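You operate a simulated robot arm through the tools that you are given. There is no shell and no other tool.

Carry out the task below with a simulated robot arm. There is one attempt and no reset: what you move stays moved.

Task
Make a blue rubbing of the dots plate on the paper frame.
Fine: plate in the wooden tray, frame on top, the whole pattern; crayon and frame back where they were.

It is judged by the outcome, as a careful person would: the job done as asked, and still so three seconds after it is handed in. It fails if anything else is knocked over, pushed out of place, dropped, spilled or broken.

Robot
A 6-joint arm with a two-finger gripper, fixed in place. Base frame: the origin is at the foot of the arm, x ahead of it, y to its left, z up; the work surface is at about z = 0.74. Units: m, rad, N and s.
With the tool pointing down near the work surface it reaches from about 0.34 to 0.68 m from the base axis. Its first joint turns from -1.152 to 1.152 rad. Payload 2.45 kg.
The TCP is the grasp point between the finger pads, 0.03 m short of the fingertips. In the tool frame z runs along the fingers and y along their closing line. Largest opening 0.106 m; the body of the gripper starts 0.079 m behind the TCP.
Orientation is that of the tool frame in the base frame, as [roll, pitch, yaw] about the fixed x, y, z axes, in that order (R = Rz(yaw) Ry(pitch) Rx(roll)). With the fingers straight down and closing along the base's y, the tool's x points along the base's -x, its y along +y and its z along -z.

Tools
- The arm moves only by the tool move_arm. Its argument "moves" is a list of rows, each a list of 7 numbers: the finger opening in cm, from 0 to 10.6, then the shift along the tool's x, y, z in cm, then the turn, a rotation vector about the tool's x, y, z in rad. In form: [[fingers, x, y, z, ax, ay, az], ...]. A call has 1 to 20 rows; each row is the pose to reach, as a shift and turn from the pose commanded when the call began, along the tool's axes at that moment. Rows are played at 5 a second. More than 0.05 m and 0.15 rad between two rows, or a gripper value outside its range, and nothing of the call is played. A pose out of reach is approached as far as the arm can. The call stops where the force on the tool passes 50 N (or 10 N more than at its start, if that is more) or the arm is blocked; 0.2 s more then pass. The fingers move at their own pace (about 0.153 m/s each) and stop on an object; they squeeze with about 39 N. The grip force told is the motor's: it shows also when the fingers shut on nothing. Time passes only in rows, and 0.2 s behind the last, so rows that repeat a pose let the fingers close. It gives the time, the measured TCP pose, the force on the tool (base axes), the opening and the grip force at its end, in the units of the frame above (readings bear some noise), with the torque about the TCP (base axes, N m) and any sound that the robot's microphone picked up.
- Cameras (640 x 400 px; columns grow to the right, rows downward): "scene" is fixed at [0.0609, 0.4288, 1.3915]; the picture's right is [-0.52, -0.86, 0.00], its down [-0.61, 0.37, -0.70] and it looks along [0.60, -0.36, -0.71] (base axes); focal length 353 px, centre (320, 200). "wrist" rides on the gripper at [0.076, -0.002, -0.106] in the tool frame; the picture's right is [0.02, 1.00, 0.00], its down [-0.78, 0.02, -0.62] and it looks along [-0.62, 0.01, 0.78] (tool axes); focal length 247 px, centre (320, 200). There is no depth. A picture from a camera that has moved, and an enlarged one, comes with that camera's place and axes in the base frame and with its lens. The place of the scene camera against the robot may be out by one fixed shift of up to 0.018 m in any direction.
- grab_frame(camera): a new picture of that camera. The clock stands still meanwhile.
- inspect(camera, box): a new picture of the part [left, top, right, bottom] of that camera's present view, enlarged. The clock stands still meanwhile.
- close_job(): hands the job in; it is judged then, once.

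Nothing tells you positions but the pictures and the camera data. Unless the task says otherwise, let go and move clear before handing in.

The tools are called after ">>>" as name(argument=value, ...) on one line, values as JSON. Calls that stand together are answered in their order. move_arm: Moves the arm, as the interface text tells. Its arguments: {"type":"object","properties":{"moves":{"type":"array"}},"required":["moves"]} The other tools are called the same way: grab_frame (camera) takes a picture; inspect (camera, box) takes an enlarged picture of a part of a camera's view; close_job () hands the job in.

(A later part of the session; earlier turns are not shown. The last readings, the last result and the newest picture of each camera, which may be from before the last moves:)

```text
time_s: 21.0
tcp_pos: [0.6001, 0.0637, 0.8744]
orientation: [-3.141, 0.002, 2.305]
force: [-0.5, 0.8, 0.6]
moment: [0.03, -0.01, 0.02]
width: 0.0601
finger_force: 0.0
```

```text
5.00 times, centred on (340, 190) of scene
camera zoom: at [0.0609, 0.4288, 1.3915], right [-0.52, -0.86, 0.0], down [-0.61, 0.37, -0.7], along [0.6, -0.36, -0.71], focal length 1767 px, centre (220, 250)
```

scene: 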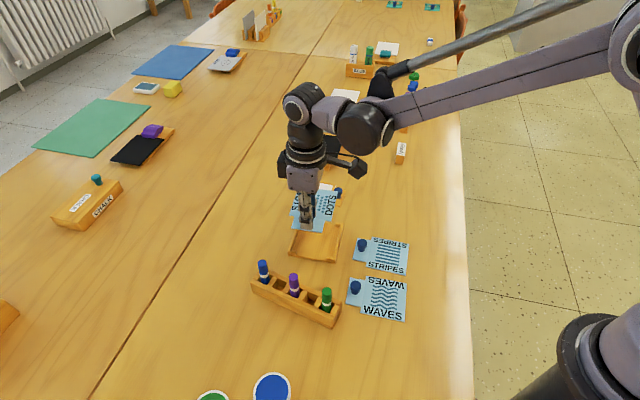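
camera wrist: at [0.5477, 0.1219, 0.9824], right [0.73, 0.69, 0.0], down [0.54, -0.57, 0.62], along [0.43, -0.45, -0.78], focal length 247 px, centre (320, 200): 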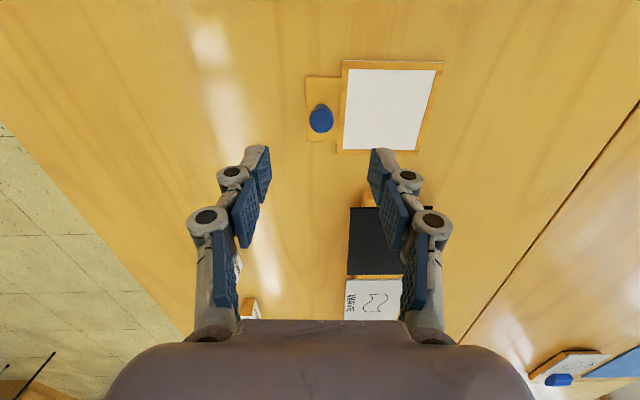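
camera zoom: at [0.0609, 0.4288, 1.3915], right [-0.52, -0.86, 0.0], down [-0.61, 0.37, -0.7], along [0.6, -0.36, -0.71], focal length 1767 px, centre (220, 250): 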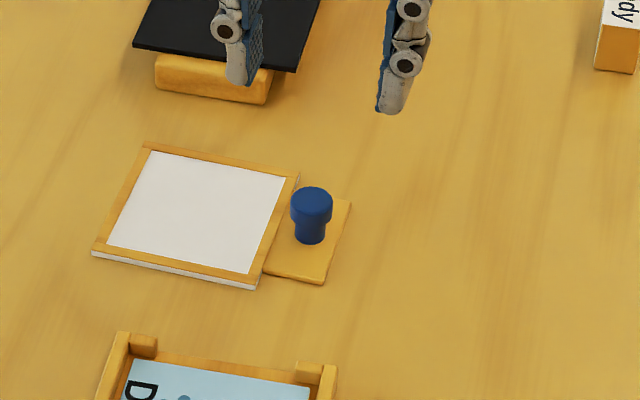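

The frame's centre is at about (0.6485, 0.1044) with axis 42.5°, and its knob is ~5 mm beyond the tool axis. I'll correct and descend part way.

>>> move_arm(moves=[[5, -0.3, 0.1, 1, 0, 0, 0], [5, -0.52, 0.16, 3, 0, 0, 0], [5, -0.52, 0.16, 6, 0, 0, 0], [5, -0.52, 0.16, 6, 0, 0, 0], [5, -0.52, 0.16, 6, 0, 0, 0]])

>>> inspect(camera="wrist", box=[240, 80, 480, 230])

>>> inspect(camera="scene", box=[280, 150, 400, 230])

```text
time_s: 22.2
tcp_pos: [0.6043, 0.0618, 0.8151]
orientation: [-3.14, 0.003, 2.302]
force: [0.1, 0.6, -0.1]
moment: [-0.04, 0.02, 0.03]
width: 0.05
finger_force: 0.0
```

```text
2.67 times, centred on (360, 155) of wrist
camera zoom: at [0.5518, 0.1181, 0.9226], right [0.73, 0.69, 0.0], down [0.54, -0.57, 0.62], along [0.43, -0.45, -0.78], focal length 659 px, centre (213, 320)
```

zoom: 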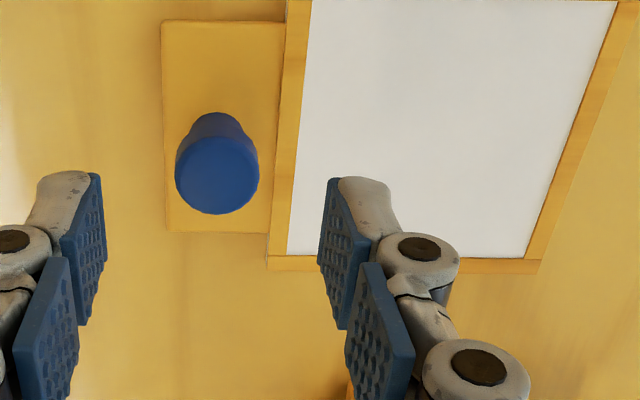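

```text
5.00 times, centred on (340, 190) of scene
camera zoom: at [0.0609, 0.4288, 1.3915], right [-0.52, -0.86, 0.0], down [-0.61, 0.37, -0.7], along [0.6, -0.36, -0.71], focal length 1767 px, centre (220, 250)
```

zoom: 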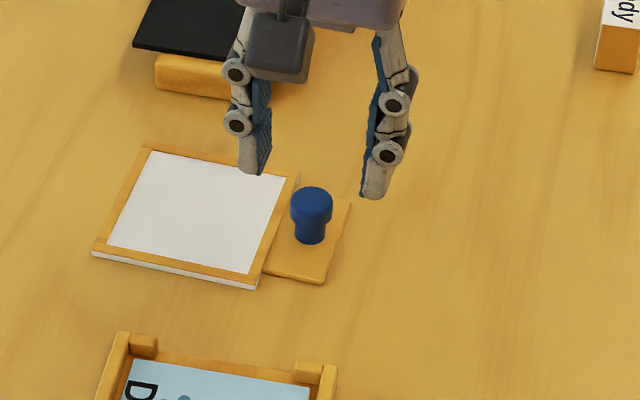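

Aligned on the knob. Descending to just above the frame border and closing.

>>> move_arm(moves=[[5, 0, 0.05, 1.5, 0, 0, 0], [5, 0, 0.05, 2.6, 0, 0, 0], [5, 0, 0.05, 3.1, 0, 0, 0], [5, 0, 0.05, 3.1, 0, 0, 0], [0.5, 0, 0.05, 3.1, 0, 0, 0], [0.5, 0, 0.05, 3.1, 0, 0, 0], [0.5, 0, 0.05, 3.1, 0, 0, 0]])

>>> inspect(camera="wrist", box=[240, 80, 480, 230])

>>> inspect(camera="scene", box=[280, 150, 400, 230])

```text
time_s: 23.8
tcp_pos: [0.6064, 0.062, 0.7864]
orientation: [-3.141, 0.003, 2.304]
force: [-0.4, 0.3, 0.3]
moment: [-0.01, 0.01, 0.02]
width: 0.02
finger_force: 39.6
```

```text
2.67 times, centred on (360, 155) of wrist
camera zoom: at [0.5532, 0.1182, 0.8933], right [0.73, 0.69, 0.0], down [0.54, -0.57, 0.62], along [0.43, -0.45, -0.78], focal length 659 px, centre (213, 320)
```

zoom: 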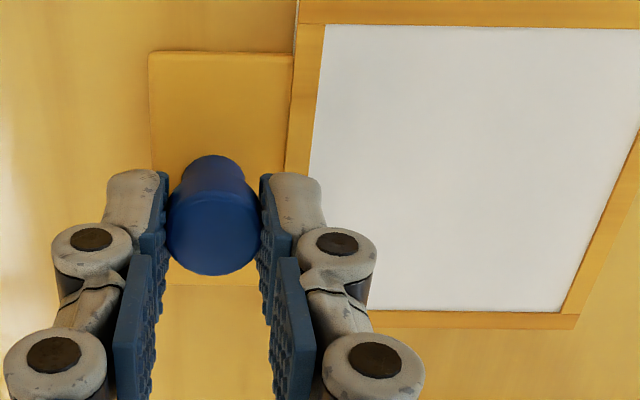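

```text
5.00 times, centred on (340, 190) of scene
camera zoom: at [0.0609, 0.4288, 1.3915], right [-0.52, -0.86, 0.0], down [-0.61, 0.37, -0.7], along [0.6, -0.36, -0.71], focal length 1767 px, centre (220, 250)
```

zoom: 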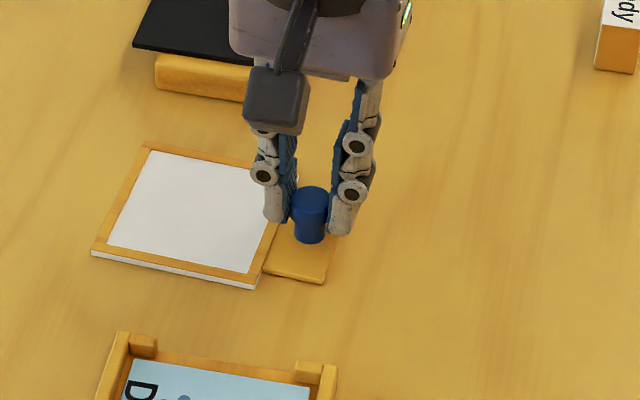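

Gripped. Lifting the frame straight up and checking how it hangs.

>>> move_arm(moves=[[0.5, 0, 0.0, -1.5, 0, 0, 0], [0.5, 0, 0.0, -4, 0, 0, 0], [0.5, 0, 0.0, -7, 0, 0, 0], [0.5, 0, 0.0, -10, 0, 0, 0], [0.5, 0, 0.0, -12, 0, 0, 0], [0.5, 0, 0.0, -12, 0, 0, 0]])

>>> grab_frame(camera="wrist")

>>> inspect(camera="wrist", box=[260, 70, 532, 240])

>>> grab_frame(camera="scene")

```text
time_s: 25.2
tcp_pos: [0.6047, 0.0614, 0.9065]
orientation: [-3.14, 0.001, 2.306]
force: [0.2, 0.2, -1.1]
moment: [-0.05, -0.02, 0.0]
width: 0.0201
finger_force: 39.2
```

```text
taken
camera wrist: at [0.5529, 0.1188, 1.0135], right [0.73, 0.69, 0.0], down [0.54, -0.57, 0.62], along [0.43, -0.45, -0.78], focal length 247 px, centre (320, 200)
```

wrist: 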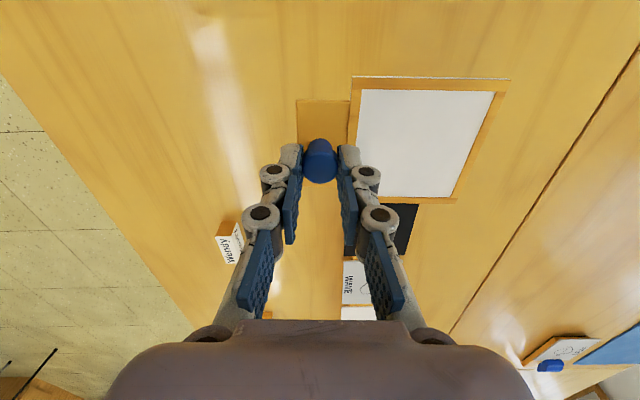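

```text
2.35 times, centred on (396, 155) of wrist
camera zoom: at [0.5529, 0.1188, 1.0135], right [0.73, 0.69, 0.0], down [0.54, -0.57, 0.62], along [0.43, -0.45, -0.78], focal length 581 px, centre (141, 306)
```

zoom: 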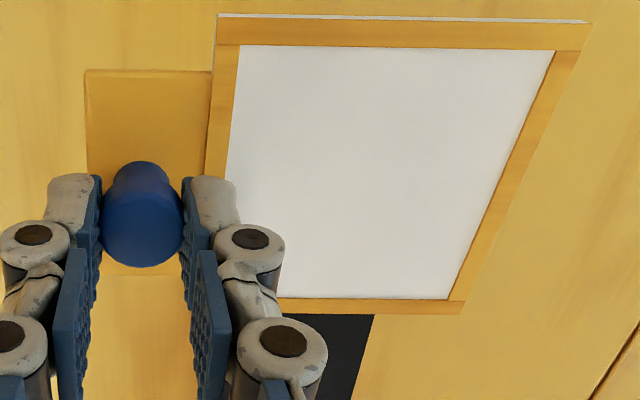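

```text
taken
```

scene: 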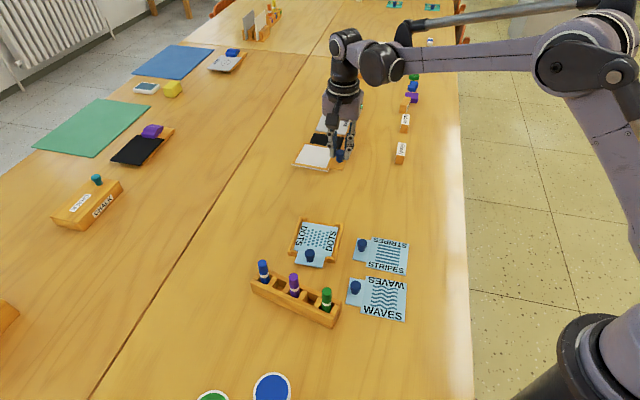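

The frame hangs level with its centre 6.0 cm from the grip. I'll swing it ~94° to a spot beside the tray (high above everything) so I can compare frame and tray in one view.

>>> move_arm(moves=[[0.5, 1.71, 0.08, -1, 0, 0, -0.137], [0.5, 3.43, 0.15, -2, 0, 0, -0.274], [0.5, 5.14, 0.23, -2, 0, 0, -0.411], [0.5, 6.85, 0.31, -2, 0, 0, -0.548], [0.5, 8.57, 0.38, -2, 0, 0, -0.685], [0.5, 10.28, 0.46, -2, 0, 0, -0.822], [0.5, 11.99, 0.54, -2, 0, 0, -0.958], [0.5, 13.71, 0.61, -2, 0, 0, -1.095], [0.5, 15.42, 0.69, -2, 0, 0, -1.232], [0.5, 17.13, 0.77, -2, 0, 0, -1.369], [0.5, 18.85, 0.84, -2, 0, 0, -1.506], [0.5, 20.56, 0.92, -2, 0, 0, -1.643], [0.5, 20.56, 0.92, -2, 0, 0, -1.643], [0.5, 20.56, 0.92, -2, 0, 0, -1.643]])

>>> grab_frame(camera="wrist")

>>> inspect(camera="wrist", box=[170, 10, 378, 140])

>>> inspect(camera="wrist", box=[280, 60, 536, 220])

```text
time_s: 28.2
tcp_pos: [0.4758, 0.2193, 0.926]
orientation: [-3.139, -0.001, -2.335]
force: [-0.1, -0.3, 0.0]
moment: [-0.02, -0.02, -0.01]
width: 0.0196
finger_force: 39.1
```

```text
taken
camera wrist: at [0.4234, 0.1647, 1.0329], right [-0.74, 0.68, 0.0], down [0.53, 0.58, 0.62], along [0.42, 0.46, -0.78], focal length 247 px, centre (320, 200)
```

wrist: 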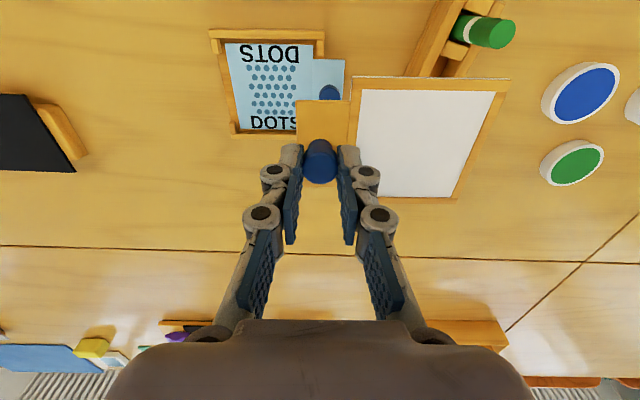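

```text
3.08 times, centred on (274, 75) of wrist
camera zoom: at [0.4234, 0.1647, 1.0329], right [-0.74, 0.68, 0.0], down [0.53, 0.58, 0.62], along [0.42, 0.46, -0.78], focal length 760 px, centre (462, 585)
```

zoom: 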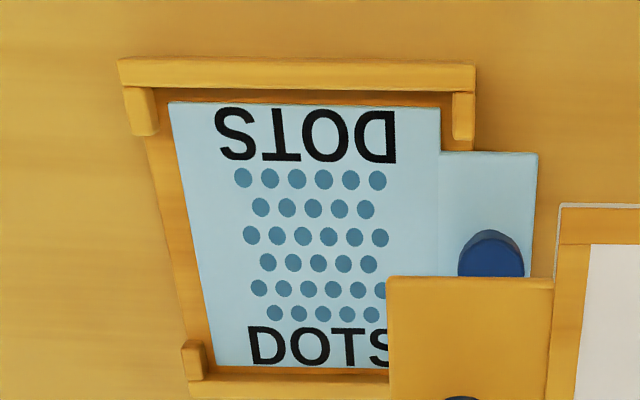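

```text
2.50 times, centred on (408, 140) of wrist
camera zoom: at [0.4234, 0.1647, 1.0329], right [-0.74, 0.68, 0.0], down [0.53, 0.58, 0.62], along [0.42, 0.46, -0.78], focal length 617 px, centre (100, 350)
```

zoom: 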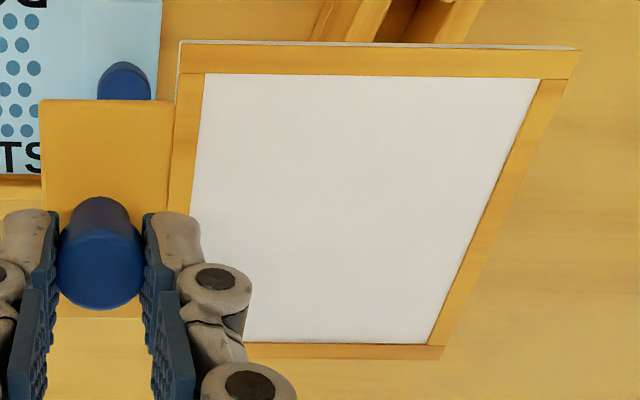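

Frame and tray are parallel within 0.3°; the needed shift is 11.06 cm along the rails. I'll move there and come down to ~3 cm above seating height.

>>> move_arm(moves=[[0.5, 0, -3, 0, 0, 0, 0.005], [0.5, 0, -6, 0, 0, 0, 0.005], [0.5, 0, -9, 0, 0, 0, 0.005], [0.5, -0.02, -11.06, 0, 0, 0, 0.005], [0.5, -0.02, -11.06, 2, 0, 0, 0.005], [0.5, -0.02, -11.06, 5, 0, 0, 0.005], [0.5, -0.02, -11.06, 8, 0, 0, 0.005], [0.5, -0.02, -11.06, 10, 0, 0, 0.005], [0.5, -0.02, -11.06, 10, 0, 0, 0.005], [0.5, -0.02, -11.06, 10, 0, 0, 0.005]])

>>> inspect(camera="wrist", box=[270, 40, 540, 210])

>>> inspect(camera="scene", box=[260, 190, 380, 270])

```text
time_s: 30.4
tcp_pos: [0.5555, 0.1461, 0.8262]
orientation: [-3.139, 0.0, -2.341]
force: [-0.7, -0.1, -0.6]
moment: [-0.01, -0.03, 0.01]
width: 0.0194
finger_force: 39.0
```

```text
2.35 times, centred on (405, 125) of wrist
camera zoom: at [0.5026, 0.0913, 0.9334], right [-0.73, 0.68, 0.0], down [0.53, 0.57, 0.62], along [0.42, 0.46, -0.78], focal length 581 px, centre (120, 376)
```

zoom: 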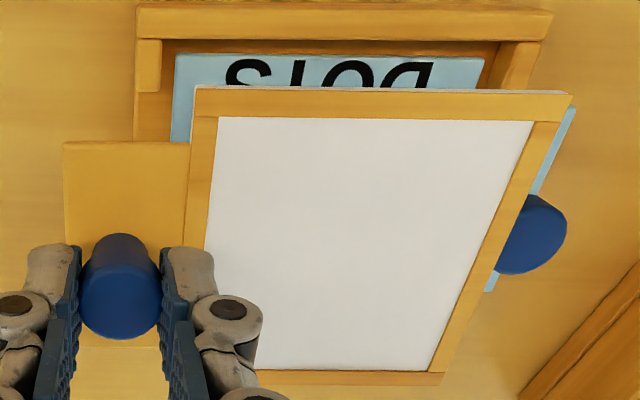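

```text
5.00 times, centred on (320, 230) of scene
camera zoom: at [0.0609, 0.4288, 1.3915], right [-0.52, -0.86, 0.0], down [-0.61, 0.37, -0.7], along [0.6, -0.36, -0.71], focal length 1767 px, centre (320, 50)
```

zoom: 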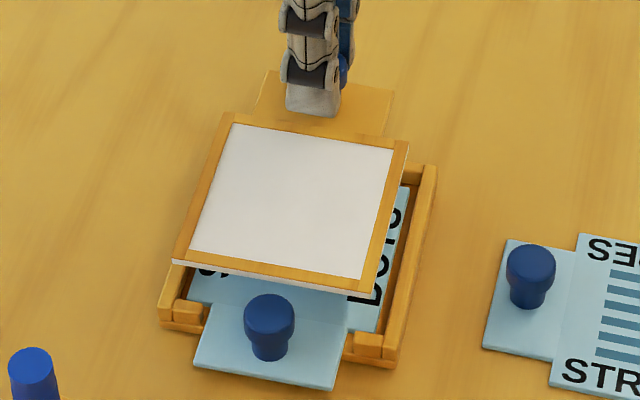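

Comparing edges here, the frame should shift about 2 mm toward its knob side and ~1.3 mm toward the near rail. I'll apply that while lowering 1.8 cm and look again.

>>> move_arm(moves=[[0.5, 0.13, -0.2, 0.3, 0, 0, 0], [0.5, 0.13, -0.2, 1.0, 0, 0, 0], [0.5, 0.13, -0.2, 1.8, 0, 0, 0], [0.5, 0.13, -0.2, 1.8, 0, 0, 0], [0.5, 0.13, -0.2, 1.8, 0, 0, 0]])

>>> inspect(camera="wrist", box=[270, 40, 540, 210])

>>> inspect(camera="scene", box=[260, 200, 380, 280])

```text
time_s: 31.6
tcp_pos: [0.554, 0.1427, 0.8073]
orientation: [-3.139, -0.001, -2.34]
force: [-0.5, -0.2, -0.8]
moment: [-0.03, -0.02, 0.01]
width: 0.0193
finger_force: 39.0
```

```text
2.35 times, centred on (405, 125) of wrist
camera zoom: at [0.5021, 0.0871, 0.9149], right [-0.73, 0.68, 0.0], down [0.53, 0.57, 0.62], along [0.42, 0.45, -0.78], focal length 581 px, centre (120, 376)
```

zoom: 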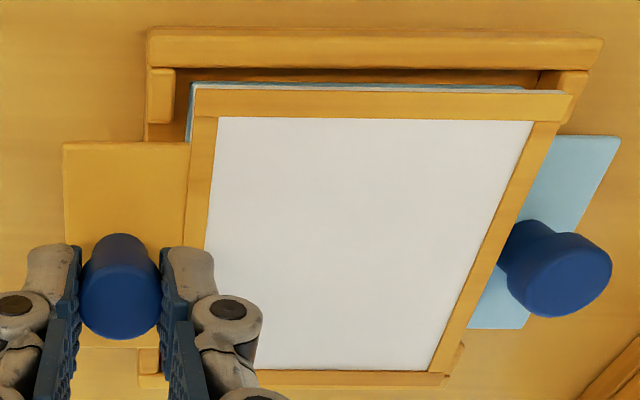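

```text
5.00 times, centred on (320, 240) of scene
camera zoom: at [0.0609, 0.4288, 1.3915], right [-0.52, -0.86, 0.0], down [-0.61, 0.37, -0.7], along [0.6, -0.36, -0.71], focal length 1767 px, centre (320, 0)
```

zoom: 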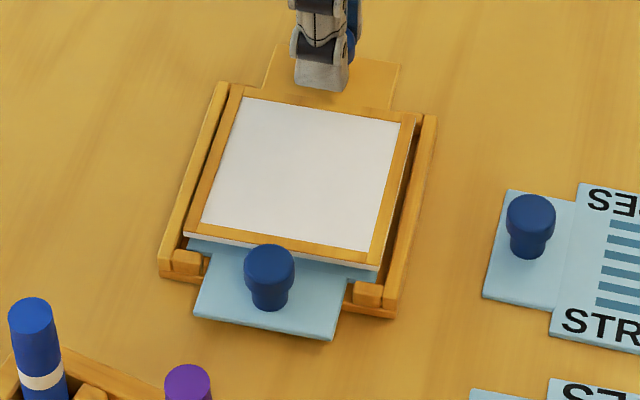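

Centred along the rails; across them it sits ~1.2 mm toward the near rail. I'll correct that and lower a bit more.

>>> move_arm(moves=[[0.5, -0.12, 0, 0.2, 0, 0, 0], [0.5, -0.12, 0, 0.5, 0, 0, 0], [0.5, -0.12, 0, 0.8, 0, 0, 0], [0.5, -0.12, 0, 0.8, 0, 0, 0], [0.5, -0.12, 0, 0.8, 0, 0, 0]])

>>> inspect(camera="wrist", box=[270, 40, 540, 210])

>>> inspect(camera="scene", box=[260, 200, 380, 280])

```text
time_s: 32.8
tcp_pos: [0.5554, 0.1428, 0.7997]
orientation: [-3.138, -0.001, -2.339]
force: [0.9, 0.1, -0.8]
moment: [0.0, 0.01, 0.04]
width: 0.0195
finger_force: 39.2
```

```text
2.35 times, centred on (405, 125) of wrist
camera zoom: at [0.5034, 0.0874, 0.9075], right [-0.73, 0.68, 0.0], down [0.53, 0.57, 0.62], along [0.42, 0.45, -0.78], focal length 581 px, centre (120, 376)
```

zoom: 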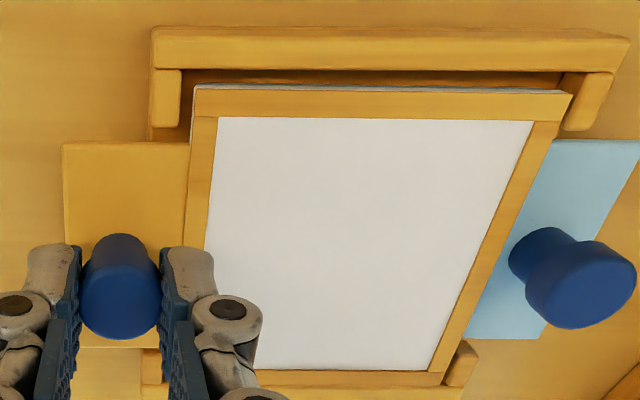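

```text
5.00 times, centred on (320, 240) of scene
camera zoom: at [0.0609, 0.4288, 1.3915], right [-0.52, -0.86, 0.0], down [-0.61, 0.37, -0.7], along [0.6, -0.36, -0.71], focal length 1767 px, centre (320, 0)
```

zoom: 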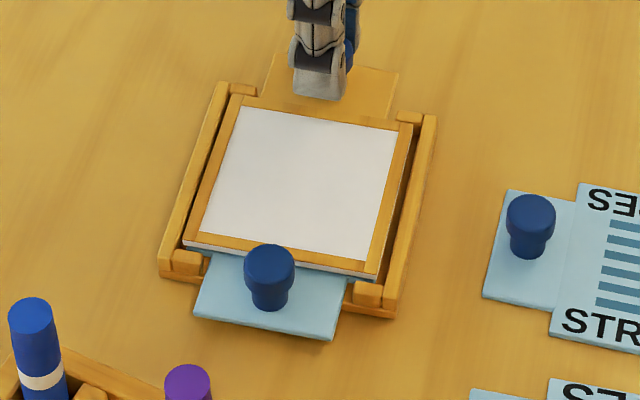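

Well centred now. Lowering in small steps to contact.

>>> move_arm(moves=[[0.5, 0, 0.08, 0.15, 0, 0, 0], [0.5, 0, 0.08, 0.3, 0, 0, 0], [0.5, 0, 0.08, 0.45, 0, 0, 0], [0.5, 0, 0.08, 0.45, 0, 0, 0]])

>>> inspect(camera="wrist", box=[270, 40, 540, 210])

>>> inspect(camera="scene", box=[260, 200, 380, 280])

```text
time_s: 33.8
tcp_pos: [0.5559, 0.143, 0.7952]
orientation: [-3.141, 0.001, -2.34]
force: [-0.2, -0.7, 10.6]
moment: [0.08, 0.1, -0.01]
width: 0.0194
finger_force: 39.2
```

```text
2.35 times, centred on (405, 125) of wrist
camera zoom: at [0.503, 0.0882, 0.9034], right [-0.73, 0.68, 0.0], down [0.53, 0.57, 0.62], along [0.42, 0.45, -0.78], focal length 581 px, centre (120, 376)
```

zoom: 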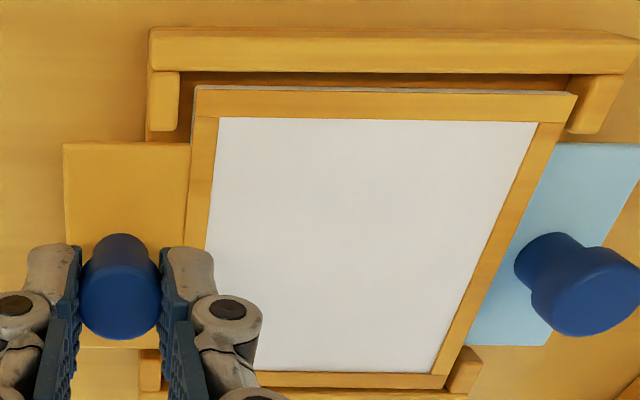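

```text
5.00 times, centred on (320, 240) of scene
camera zoom: at [0.0607, 0.4287, 1.3915], right [-0.52, -0.86, 0.0], down [-0.61, 0.37, -0.7], along [0.6, -0.36, -0.71], focal length 1767 px, centre (320, 0)
```

zoom: 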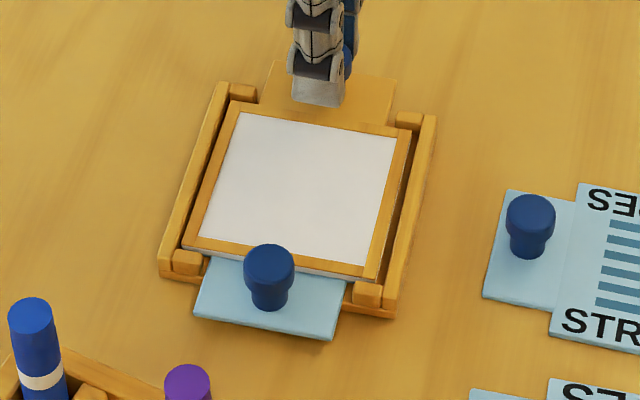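

Seated at ~11 N contact at the expected height. Easing off, releasing and rising.

>>> move_arm(moves=[[0.5, 0, 0, -0.1, 0, 0, 0], [4, 0, 0, -0.1, 0, 0, 0], [4, 0, 0, -0.1, 0, 0, 0], [4, 0, 0, -2, 0, 0, 0], [4, 0, 0, -5, 0, 0, 0], [4, 0, 0, -9, 0, 0, 0], [4, 0, 0, -13, 0, 0, 0], [4, 0, 0, -13, 0, 0, 0]])

>>> grab_frame(camera="wrist")

>>> inspect(camera="wrist", box=[290, 10, 466, 120])

>>> inspect(camera="scene", box=[260, 200, 380, 280])

```text
time_s: 35.6
tcp_pos: [0.5525, 0.1429, 0.926]
orientation: [-3.141, 0.001, -2.34]
force: [0.4, 0.2, 0.2]
moment: [0.0, 0.0, 0.03]
width: 0.0403
finger_force: 0.0
```

```text
taken
camera wrist: at [0.5014, 0.0875, 1.034], right [-0.73, 0.68, 0.0], down [0.53, 0.57, 0.62], along [0.42, 0.45, -0.78], focal length 247 px, centre (320, 200)
```

wrist: 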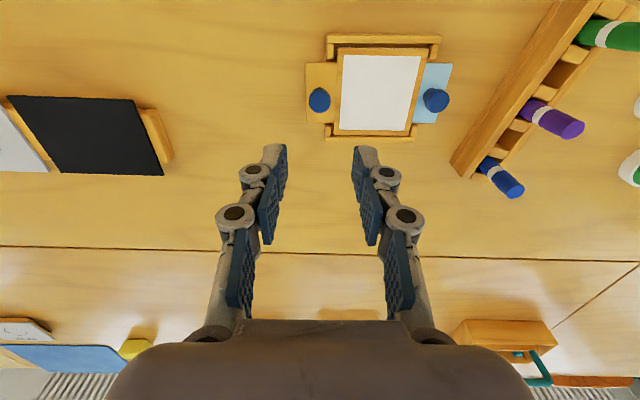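

```text
3.64 times, centred on (378, 65) of wrist
camera zoom: at [0.5014, 0.0875, 1.034], right [-0.73, 0.68, 0.0], down [0.53, 0.57, 0.62], along [0.42, 0.45, -0.78], focal length 898 px, centre (109, 691)
```

zoom: 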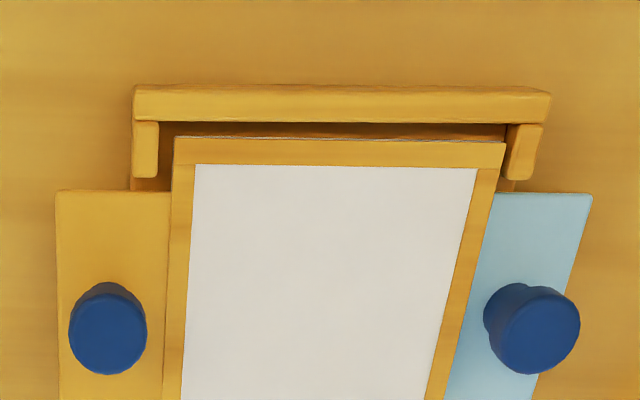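

```text
5.00 times, centred on (320, 240) of scene
camera zoom: at [0.0609, 0.4288, 1.3915], right [-0.52, -0.86, 0.0], down [-0.61, 0.37, -0.7], along [0.6, -0.36, -0.71], focal length 1767 px, centre (320, 0)
```

zoom: 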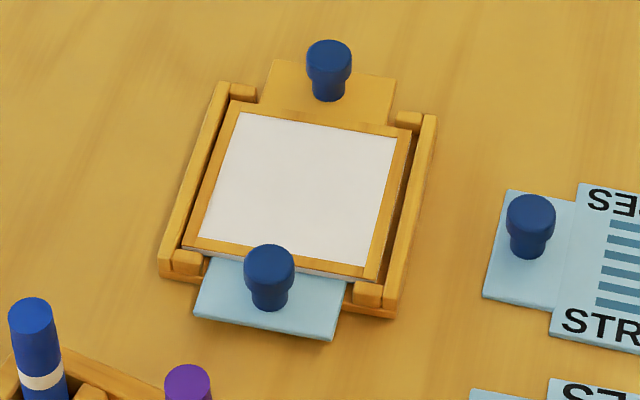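

The frame sits squarely on the plate inside the tray. Next is the blue crayon; I'll enlarge the rack to measure it.

>>> inspect(camera="wrist", box=[440, 60, 632, 210])

>>> inspect(camera="scene", box=[240, 240, 350, 330])

```text
2.67 times, centred on (536, 135) of wrist
camera zoom: at [0.5014, 0.0875, 1.034], right [-0.73, 0.68, 0.0], down [0.53, 0.57, 0.62], along [0.42, 0.45, -0.78], focal length 659 px, centre (-256, 373)
```

zoom: 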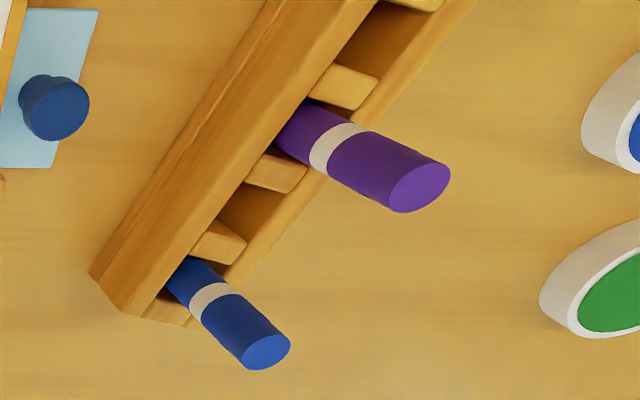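

```text
4.44 times, centred on (295, 285) of scene
camera zoom: at [0.0609, 0.4288, 1.3915], right [-0.52, -0.86, 0.0], down [-0.61, 0.37, -0.7], along [0.6, -0.36, -0.71], focal length 1571 px, centre (431, -178)
```

zoom: 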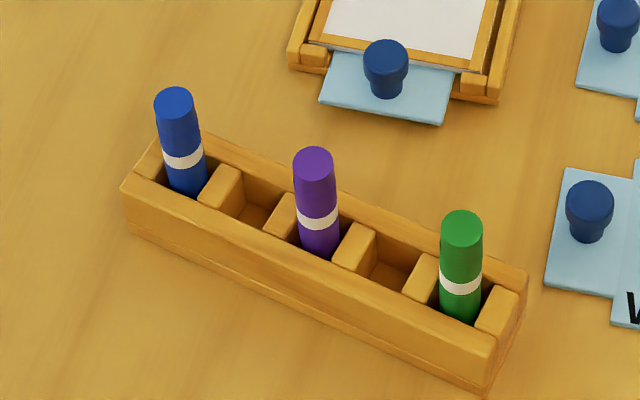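

The blue crayon stands at about (0.458, 0.334), top near z 0.83, in the end slot. I'll hover above it keeping the present yaw, which already matches the tray for rubbing.

>>> move_arm(moves=[[5, -1.4, 4.0, 0, 0, 0, 0], [5, -2.8, 8.0, 0, 0, 0, 0], [5, -4.2, 12.0, 0, 0, 0, 0], [5, -5.6, 16.0, 0, 0, 0, 0], [5, -7.0, 20.1, 0, 0, 0, 0], [5, -7.0, 20.1, 0, 0, 0, 0], [5, -7.0, 20.1, 0, 0, 0, 0]])

>>> grab_frame(camera="wrist")

>>> inspect(camera="wrist", box=[240, 70, 400, 190])

>>> inspect(camera="scene", box=[210, 200, 350, 330])

```text
time_s: 37.2
tcp_pos: [0.4592, 0.332, 0.9227]
orientation: [-3.14, -0.001, -2.34]
force: [-0.2, 0.0, -0.1]
moment: [-0.01, 0.01, 0.01]
width: 0.0502
finger_force: 0.0
```

```text
taken
camera wrist: at [0.4066, 0.2778, 1.0304], right [-0.73, 0.68, 0.0], down [0.53, 0.57, 0.62], along [0.42, 0.45, -0.78], focal length 247 px, centre (320, 200)
```

wrist: 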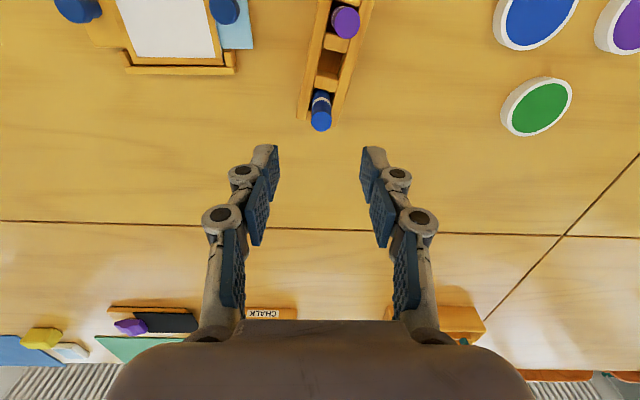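

```text
3.33 times, centred on (320, 130) of wrist
camera zoom: at [0.4066, 0.2778, 1.0304], right [-0.73, 0.68, 0.0], down [0.53, 0.57, 0.62], along [0.42, 0.45, -0.78], focal length 823 px, centre (320, 433)
```

zoom: 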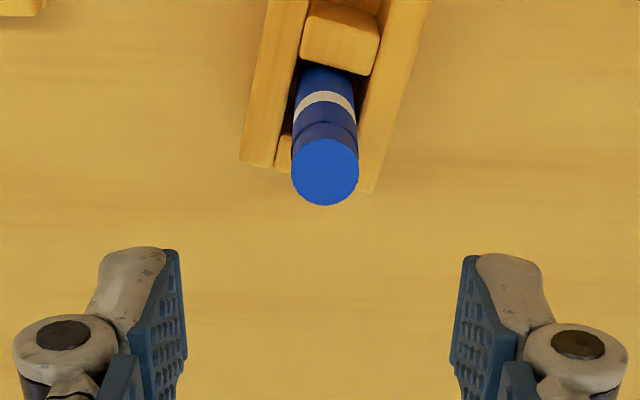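

```text
3.08 times, centred on (280, 265) of scene
camera zoom: at [0.0608, 0.4288, 1.3915], right [-0.52, -0.86, 0.0], down [-0.61, 0.37, -0.7], along [0.6, -0.36, -0.71], focal length 1087 px, centre (443, 0)
```

zoom: 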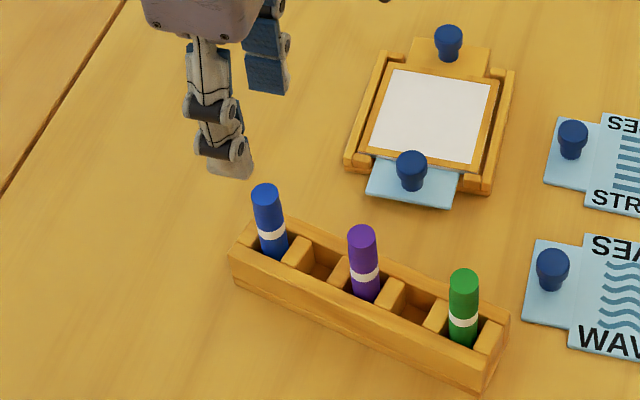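

The crayon top lies right on the tool axis. I'll descend so the fingertips straddle its top, then check.

>>> move_arm(moves=[[5, 0, 0.05, 2, 0, 0, 0], [5, 0, 0.05, 4.5, 0, 0, 0], [5, 0, 0.05, 7, 0, 0, 0], [5, 0, 0.05, 7, 0, 0, 0], [5, 0, 0.05, 7, 0, 0, 0]])

>>> inspect(camera="wrist", box=[230, 70, 410, 205])

>>> inspect(camera="scene", box=[220, 210, 340, 310])

```text
time_s: 38.4
tcp_pos: [0.4573, 0.3323, 0.8549]
orientation: [-3.14, 0.0, -2.339]
force: [0.0, -0.4, -0.2]
moment: [0.0, -0.01, 0.01]
width: 0.0502
finger_force: 0.2
```

```text
2.96 times, centred on (320, 138) of wrist
camera zoom: at [0.4052, 0.2789, 0.9619], right [-0.73, 0.68, 0.0], down [0.53, 0.57, 0.62], along [0.42, 0.46, -0.78], focal length 732 px, centre (320, 385)
```

zoom: 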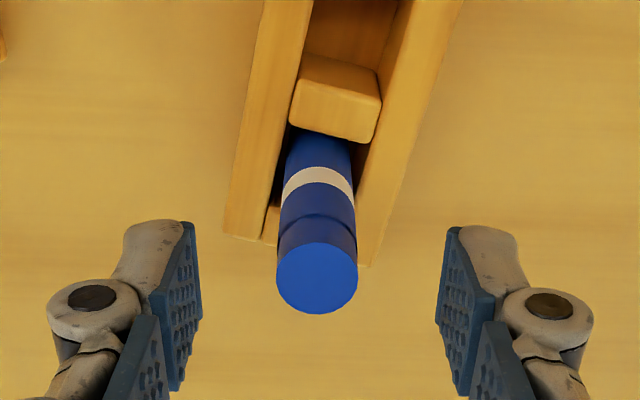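

```text
4.00 times, centred on (280, 260) of scene
camera zoom: at [0.0609, 0.4288, 1.3915], right [-0.52, -0.86, 0.0], down [-0.61, 0.37, -0.7], along [0.6, -0.36, -0.71], focal length 1414 px, centre (480, -40)
```

zoom: 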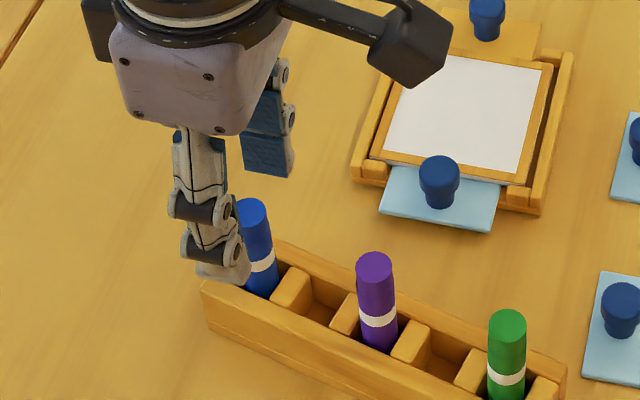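

Aligned within 1 mm, crayon top at z ≈ 0.831. I'll go down to grip its upper part above the rack and close.

>>> move_arm(moves=[[5, 0.0, -0.05, 1.5, 0, 0, 0], [5, 0.0, -0.05, 3.2, 0, 0, 0], [5, 0.0, -0.05, 4.5, 0, 0, 0], [5, 0.0, -0.05, 4.5, 0, 0, 0], [5, 0.0, -0.05, 4.5, 0, 0, 0]])

>>> inspect(camera="wrist", box=[230, 90, 410, 225])

>>> inspect(camera="scene", box=[220, 210, 340, 310])

```text
time_s: 39.6
tcp_pos: [0.4593, 0.3337, 0.8083]
orientation: [-3.14, 0.0, -2.341]
force: [0.6, 0.0, 0.2]
moment: [-0.04, 0.02, 0.0]
width: 0.05
finger_force: 0.1
```

```text
2.96 times, centred on (320, 158) of wrist
camera zoom: at [0.4072, 0.279, 0.9163], right [-0.73, 0.68, 0.0], down [0.53, 0.57, 0.62], along [0.42, 0.45, -0.78], focal length 732 px, centre (320, 326)
```

zoom: 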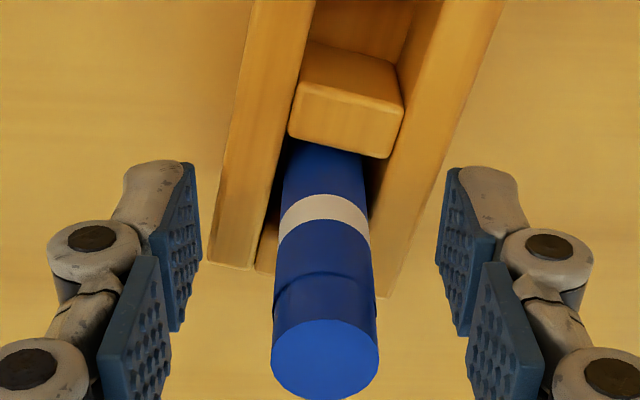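

```text
4.00 times, centred on (280, 260) of scene
camera zoom: at [0.0609, 0.4288, 1.3915], right [-0.52, -0.86, 0.0], down [-0.61, 0.37, -0.7], along [0.6, -0.36, -0.71], focal length 1414 px, centre (480, -40)
```

zoom: 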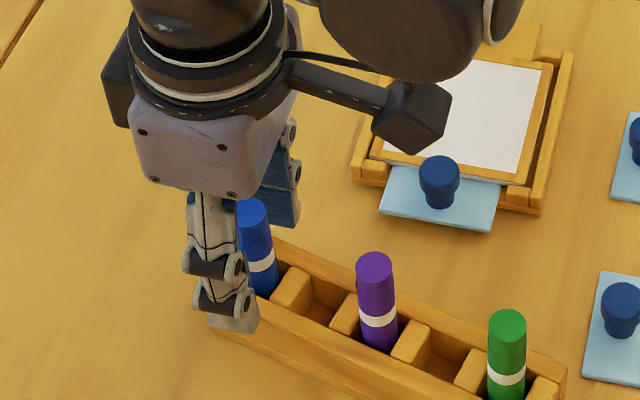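

Straddling the crayon cleanly. Closing.

>>> move_arm(moves=[[0.5, 0, 0, 0, 0, 0, 0], [0.5, 0, 0, 0, 0, 0, 0], [0.5, 0, 0, 0, 0, 0, 0], [0.5, 0, 0, 0, 0, 0, 0]])

>>> inspect(camera="wrist", box=[230, 90, 410, 225])

```text
time_s: 40.6
tcp_pos: [0.4591, 0.3346, 0.8093]
orientation: [-3.141, -0.002, -2.34]
force: [0.7, 0.8, -0.5]
moment: [0.01, 0.01, -0.01]
width: 0.0153
finger_force: 39.1
```

```text
2.96 times, centred on (320, 158) of wrist
camera zoom: at [0.4071, 0.279, 0.9165], right [-0.73, 0.68, 0.0], down [0.53, 0.57, 0.62], along [0.42, 0.45, -0.78], focal length 732 px, centre (320, 326)
```

zoom: 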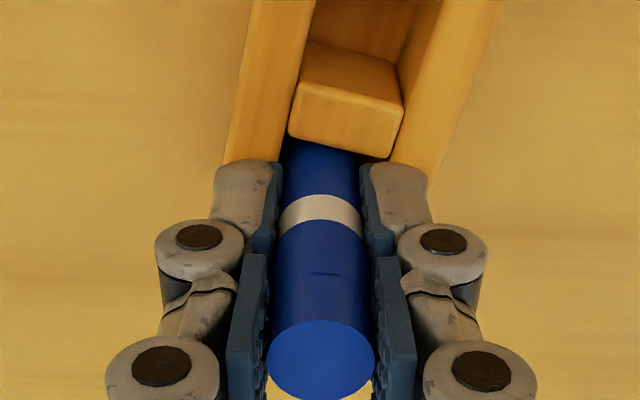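

Crayon held (15 mm). Lifting straight up out of the slot and checking it.

>>> move_arm(moves=[[0.5, 0, 0, -1, 0, 0, 0], [0.5, 0, 0, -3, 0, 0, 0], [0.5, 0, 0, -6, 0, 0, 0], [0.5, 0, 0, -9, 0, 0, 0], [0.5, 0, 0, -12, 0, 0, 0], [0.5, 0, 0, -12, 0, 0, 0]])

>>> inspect(camera="scene", box=[210, 150, 330, 310])

>>> grab_frame(camera="wrist")

```text
time_s: 42.0
tcp_pos: [0.4568, 0.3331, 0.9316]
orientation: [-3.14, 0.001, -2.341]
force: [-0.1, -0.4, -0.1]
moment: [0.01, -0.06, 0.0]
width: 0.0153
finger_force: 38.8
```

```text
2.50 times, centred on (270, 230) of scene
camera zoom: at [0.0609, 0.4288, 1.3915], right [-0.52, -0.86, 0.0], down [-0.61, 0.37, -0.7], along [0.6, -0.36, -0.71], focal length 884 px, centre (445, 125)
```

zoom: 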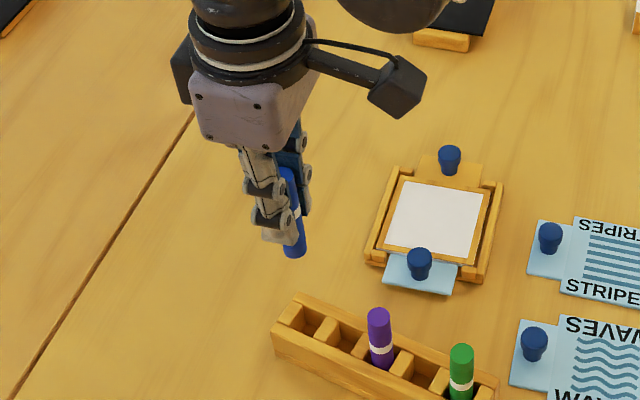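

```text
taken
camera wrist: at [0.4058, 0.2781, 1.0379], right [-0.73, 0.68, 0.0], down [0.53, 0.57, 0.62], along [0.42, 0.45, -0.78], focal length 247 px, centre (320, 200)
```

wrist: 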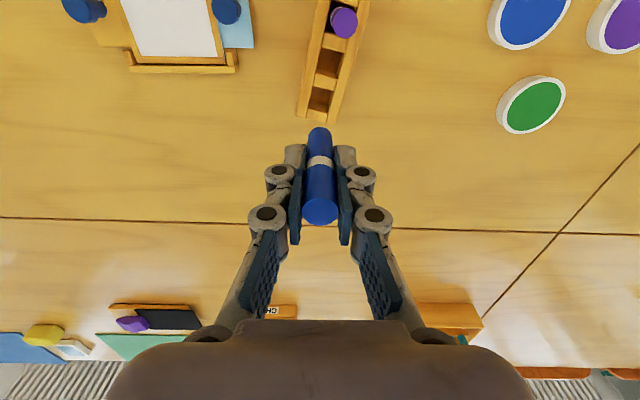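

The crayon hangs straight, its tip about 6.1 cm below the TCP. I'll move to a spot beside the tray, still high, to measure the paper relative to the crayon in one view.

>>> move_arm(moves=[[0.5, 1.8, -1.5, 0, 0, 0, 0], [0.5, 3.6, -3.0, 0, 0, 0, 0], [0.5, 5.4, -4.5, 0, 0, 0, 0], [0.5, 7.25, -6.1, 0, 0, 0, 0], [0.5, 7.25, -6.1, 2, 0, 0, 0], [0.5, 7.25, -6.1, 4, 0, 0, 0], [0.5, 7.25, -6.1, 4, 0, 0, 0], [0.5, 7.25, -6.1, 4, 0, 0, 0]])

>>> grab_frame(camera="wrist")

>>> inspect(camera="wrist", box=[130, 20, 350, 158])

>>> inspect(camera="wrist", box=[270, 110, 370, 235])

```text
time_s: 43.8
tcp_pos: [0.4525, 0.2392, 0.8906]
orientation: [-3.14, 0.0, -2.339]
force: [0.5, 0.5, 0.5]
moment: [0.04, -0.02, -0.02]
width: 0.0148
finger_force: 38.5
```

```text
taken
camera wrist: at [0.4004, 0.184, 0.9982], right [-0.73, 0.68, 0.0], down [0.53, 0.57, 0.62], along [0.42, 0.45, -0.78], focal length 247 px, centre (320, 200)
```

wrist: 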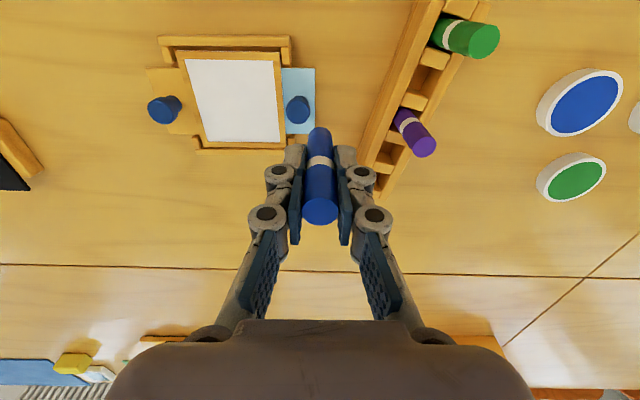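

```text
2.90 times, centred on (240, 89) of wrist
camera zoom: at [0.4004, 0.184, 0.9982], right [-0.73, 0.68, 0.0], down [0.53, 0.57, 0.62], along [0.42, 0.45, -0.78], focal length 716 px, centre (552, 522)
```

zoom: 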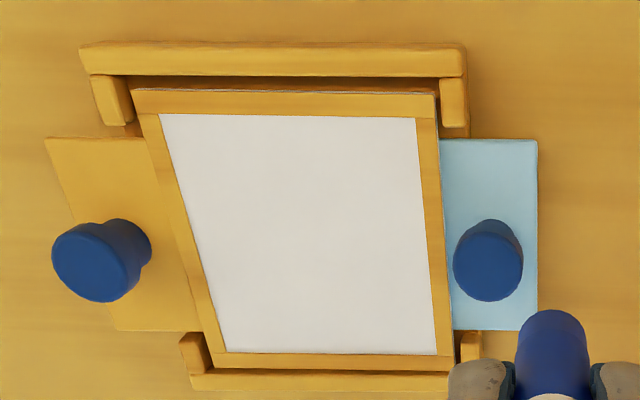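

```text
3.20 times, centred on (320, 172) of wrist
camera zoom: at [0.4004, 0.184, 0.9982], right [-0.73, 0.68, 0.0], down [0.53, 0.57, 0.62], along [0.42, 0.45, -0.78], focal length 790 px, centre (320, 288)
```

zoom: 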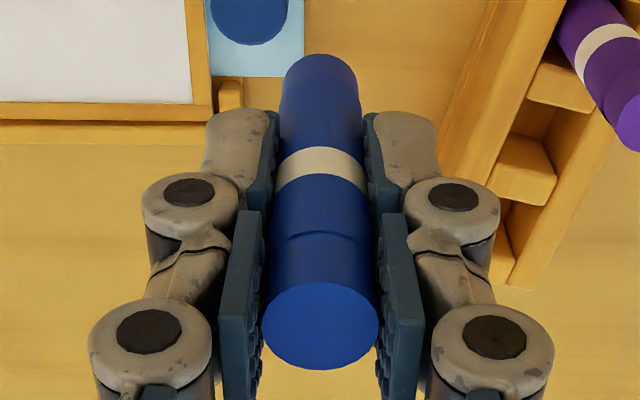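

The paper centre is 8.04 cm away along the rails and the paper's sides are parallel to the tool axes. I'll move the crayon over the paper's centre and come down to ~1 cm above it.

>>> move_arm(moves=[[0.5, -0.05, -3, 0, 0, 0, 0], [0.5, -0.1, -6, 0, 0, 0, 0], [0.5, -0.16, -8.04, 0, 0, 0, 0], [0.5, -0.16, -8.04, 2, 0, 0, 0], [0.5, -0.16, -8.04, 4.5, 0, 0, 0], [0.5, -0.16, -8.04, 6.3, 0, 0, 0], [0.5, -0.16, -8.04, 6.3, 0, 0, 0], [0.5, -0.16, -8.04, 6.3, 0, 0, 0]])

>>> inspect(camera="scene", box=[260, 200, 380, 280])

>>> inspect(camera="wrist", box=[200, 70, 440, 220])

```text
time_s: 45.6
tcp_pos: [0.5118, 0.1842, 0.8273]
orientation: [-3.139, 0.0, -2.341]
force: [-0.5, -0.8, 0.8]
moment: [-0.01, 0.04, -0.02]
width: 0.0152
finger_force: 39.1
```

```text
5.00 times, centred on (320, 240) of scene
camera zoom: at [0.0609, 0.4288, 1.3915], right [-0.52, -0.86, 0.0], down [-0.61, 0.37, -0.7], along [0.6, -0.36, -0.71], focal length 1767 px, centre (320, 0)
```

zoom: 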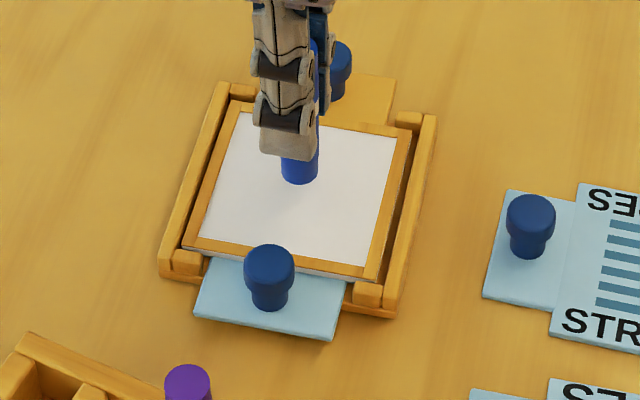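

```text
2.67 times, centred on (320, 145) of wrist
camera zoom: at [0.4588, 0.1306, 0.9341], right [-0.73, 0.68, 0.0], down [0.53, 0.57, 0.62], along [0.42, 0.46, -0.78], focal length 659 px, centre (320, 347)
```

zoom: 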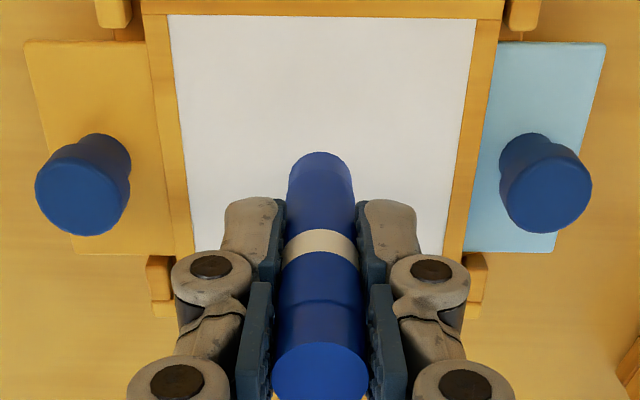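

The crayon tip is above the paper's centre. Probing downward gently.

>>> move_arm(moves=[[0.5, 0, 0, 0.4, 0, 0, 0], [0.5, 0, 0, 0.8, 0, 0, 0], [0.5, 0, 0, 0.8, 0, 0, 0]])

>>> inspect(camera="scene", box=[290, 210, 350, 250])

```text
time_s: 46.4
tcp_pos: [0.5108, 0.1843, 0.8198]
orientation: [-3.14, -0.001, -2.34]
force: [-0.8, 0.1, 0.0]
moment: [-0.06, -0.02, 0.0]
width: 0.0152
finger_force: 38.6
```

```text
10.00 times, centred on (320, 230) of scene
camera zoom: at [0.0609, 0.4288, 1.3915], right [-0.52, -0.86, 0.0], down [-0.61, 0.37, -0.7], along [0.6, -0.36, -0.71], focal length 3534 px, centre (320, -100)
```

zoom: 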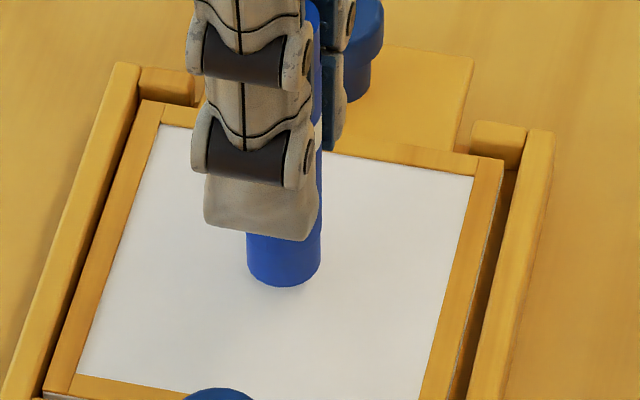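

>>> move_arm(moves=[[0.5, 0, 0, 0.1, 0, 0, 0], [0.5, 0, 0, 0.2, 0, 0, 0], [0.5, 0, 0, 0.2, 0, 0, 0]])

>>> inspect(camera="scene", box=[290, 210, 350, 250])

```text
time_s: 47.2
tcp_pos: [0.5115, 0.1838, 0.8174]
orientation: [-3.141, -0.002, -2.341]
force: [-0.2, -1.3, -0.4]
moment: [0.0, -0.02, -0.04]
width: 0.0153
finger_force: 39.0
```

```text
10.00 times, centred on (320, 230) of scene
camera zoom: at [0.0609, 0.4288, 1.3915], right [-0.52, -0.86, 0.0], down [-0.61, 0.37, -0.7], along [0.6, -0.36, -0.71], focal length 3534 px, centre (320, -100)
```

zoom: 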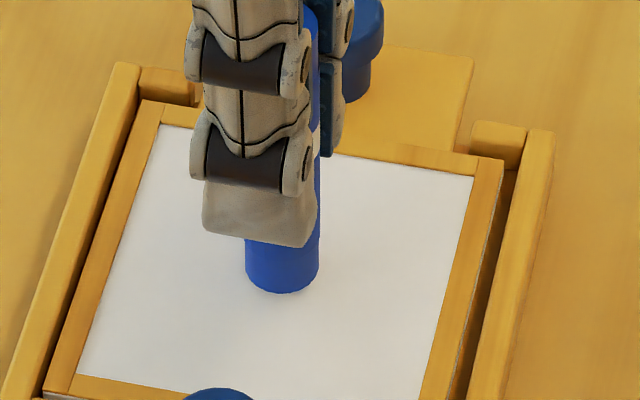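

>>> move_arm(moves=[[0.5, 0, 0, 0.1, 0, 0, 0], [0.5, 0, 0, 0.15, 0, 0, 0]])

```text
time_s: 47.8
tcp_pos: [0.5118, 0.1847, 0.8155]
orientation: [-3.14, 0.0, -2.34]
force: [0.4, 0.5, 0.3]
moment: [-0.02, 0.0, -0.03]
width: 0.0151
finger_force: 38.9
```

No contact yet; continuing in 1 mm steps.

>>> move_arm(moves=[[0.5, 0, 0, 0.05, 0, 0, 0], [0.5, 0, 0, 0.1, 0, 0, 0]])

>>> inspect(camera="scene", box=[290, 210, 350, 250])

```text
time_s: 48.4
tcp_pos: [0.5121, 0.1849, 0.8161]
orientation: [-3.139, 0.0, -2.34]
force: [-1.3, 0.5, -0.1]
moment: [0.01, -0.04, 0.05]
width: 0.0152
finger_force: 39.1
```

```text
10.00 times, centred on (320, 230) of scene
camera zoom: at [0.0609, 0.4288, 1.3915], right [-0.52, -0.86, 0.0], down [-0.61, 0.37, -0.7], along [0.6, -0.36, -0.71], focal length 3534 px, centre (320, -100)
```

zoom: 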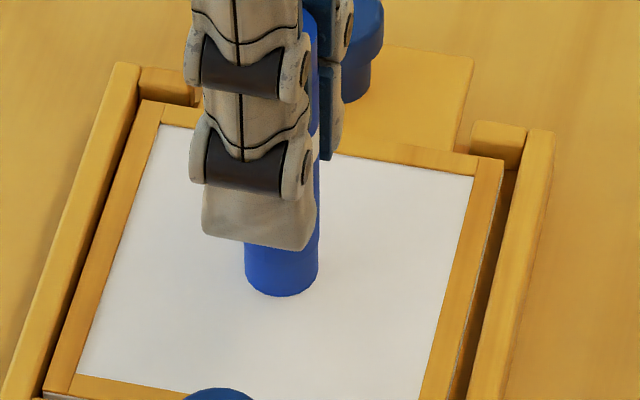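

>>> move_arm(moves=[[0.5, 0, 0, 0.05, 0, 0, 0], [0.5, 0, 0, 0.1, 0, 0, 0]])

```text
time_s: 49.0
tcp_pos: [0.5122, 0.1831, 0.8139]
orientation: [-3.14, 0.002, -2.342]
force: [0.8, 0.8, 9.5]
moment: [0.04, 0.04, 0.02]
width: 0.0151
finger_force: 39.1
```

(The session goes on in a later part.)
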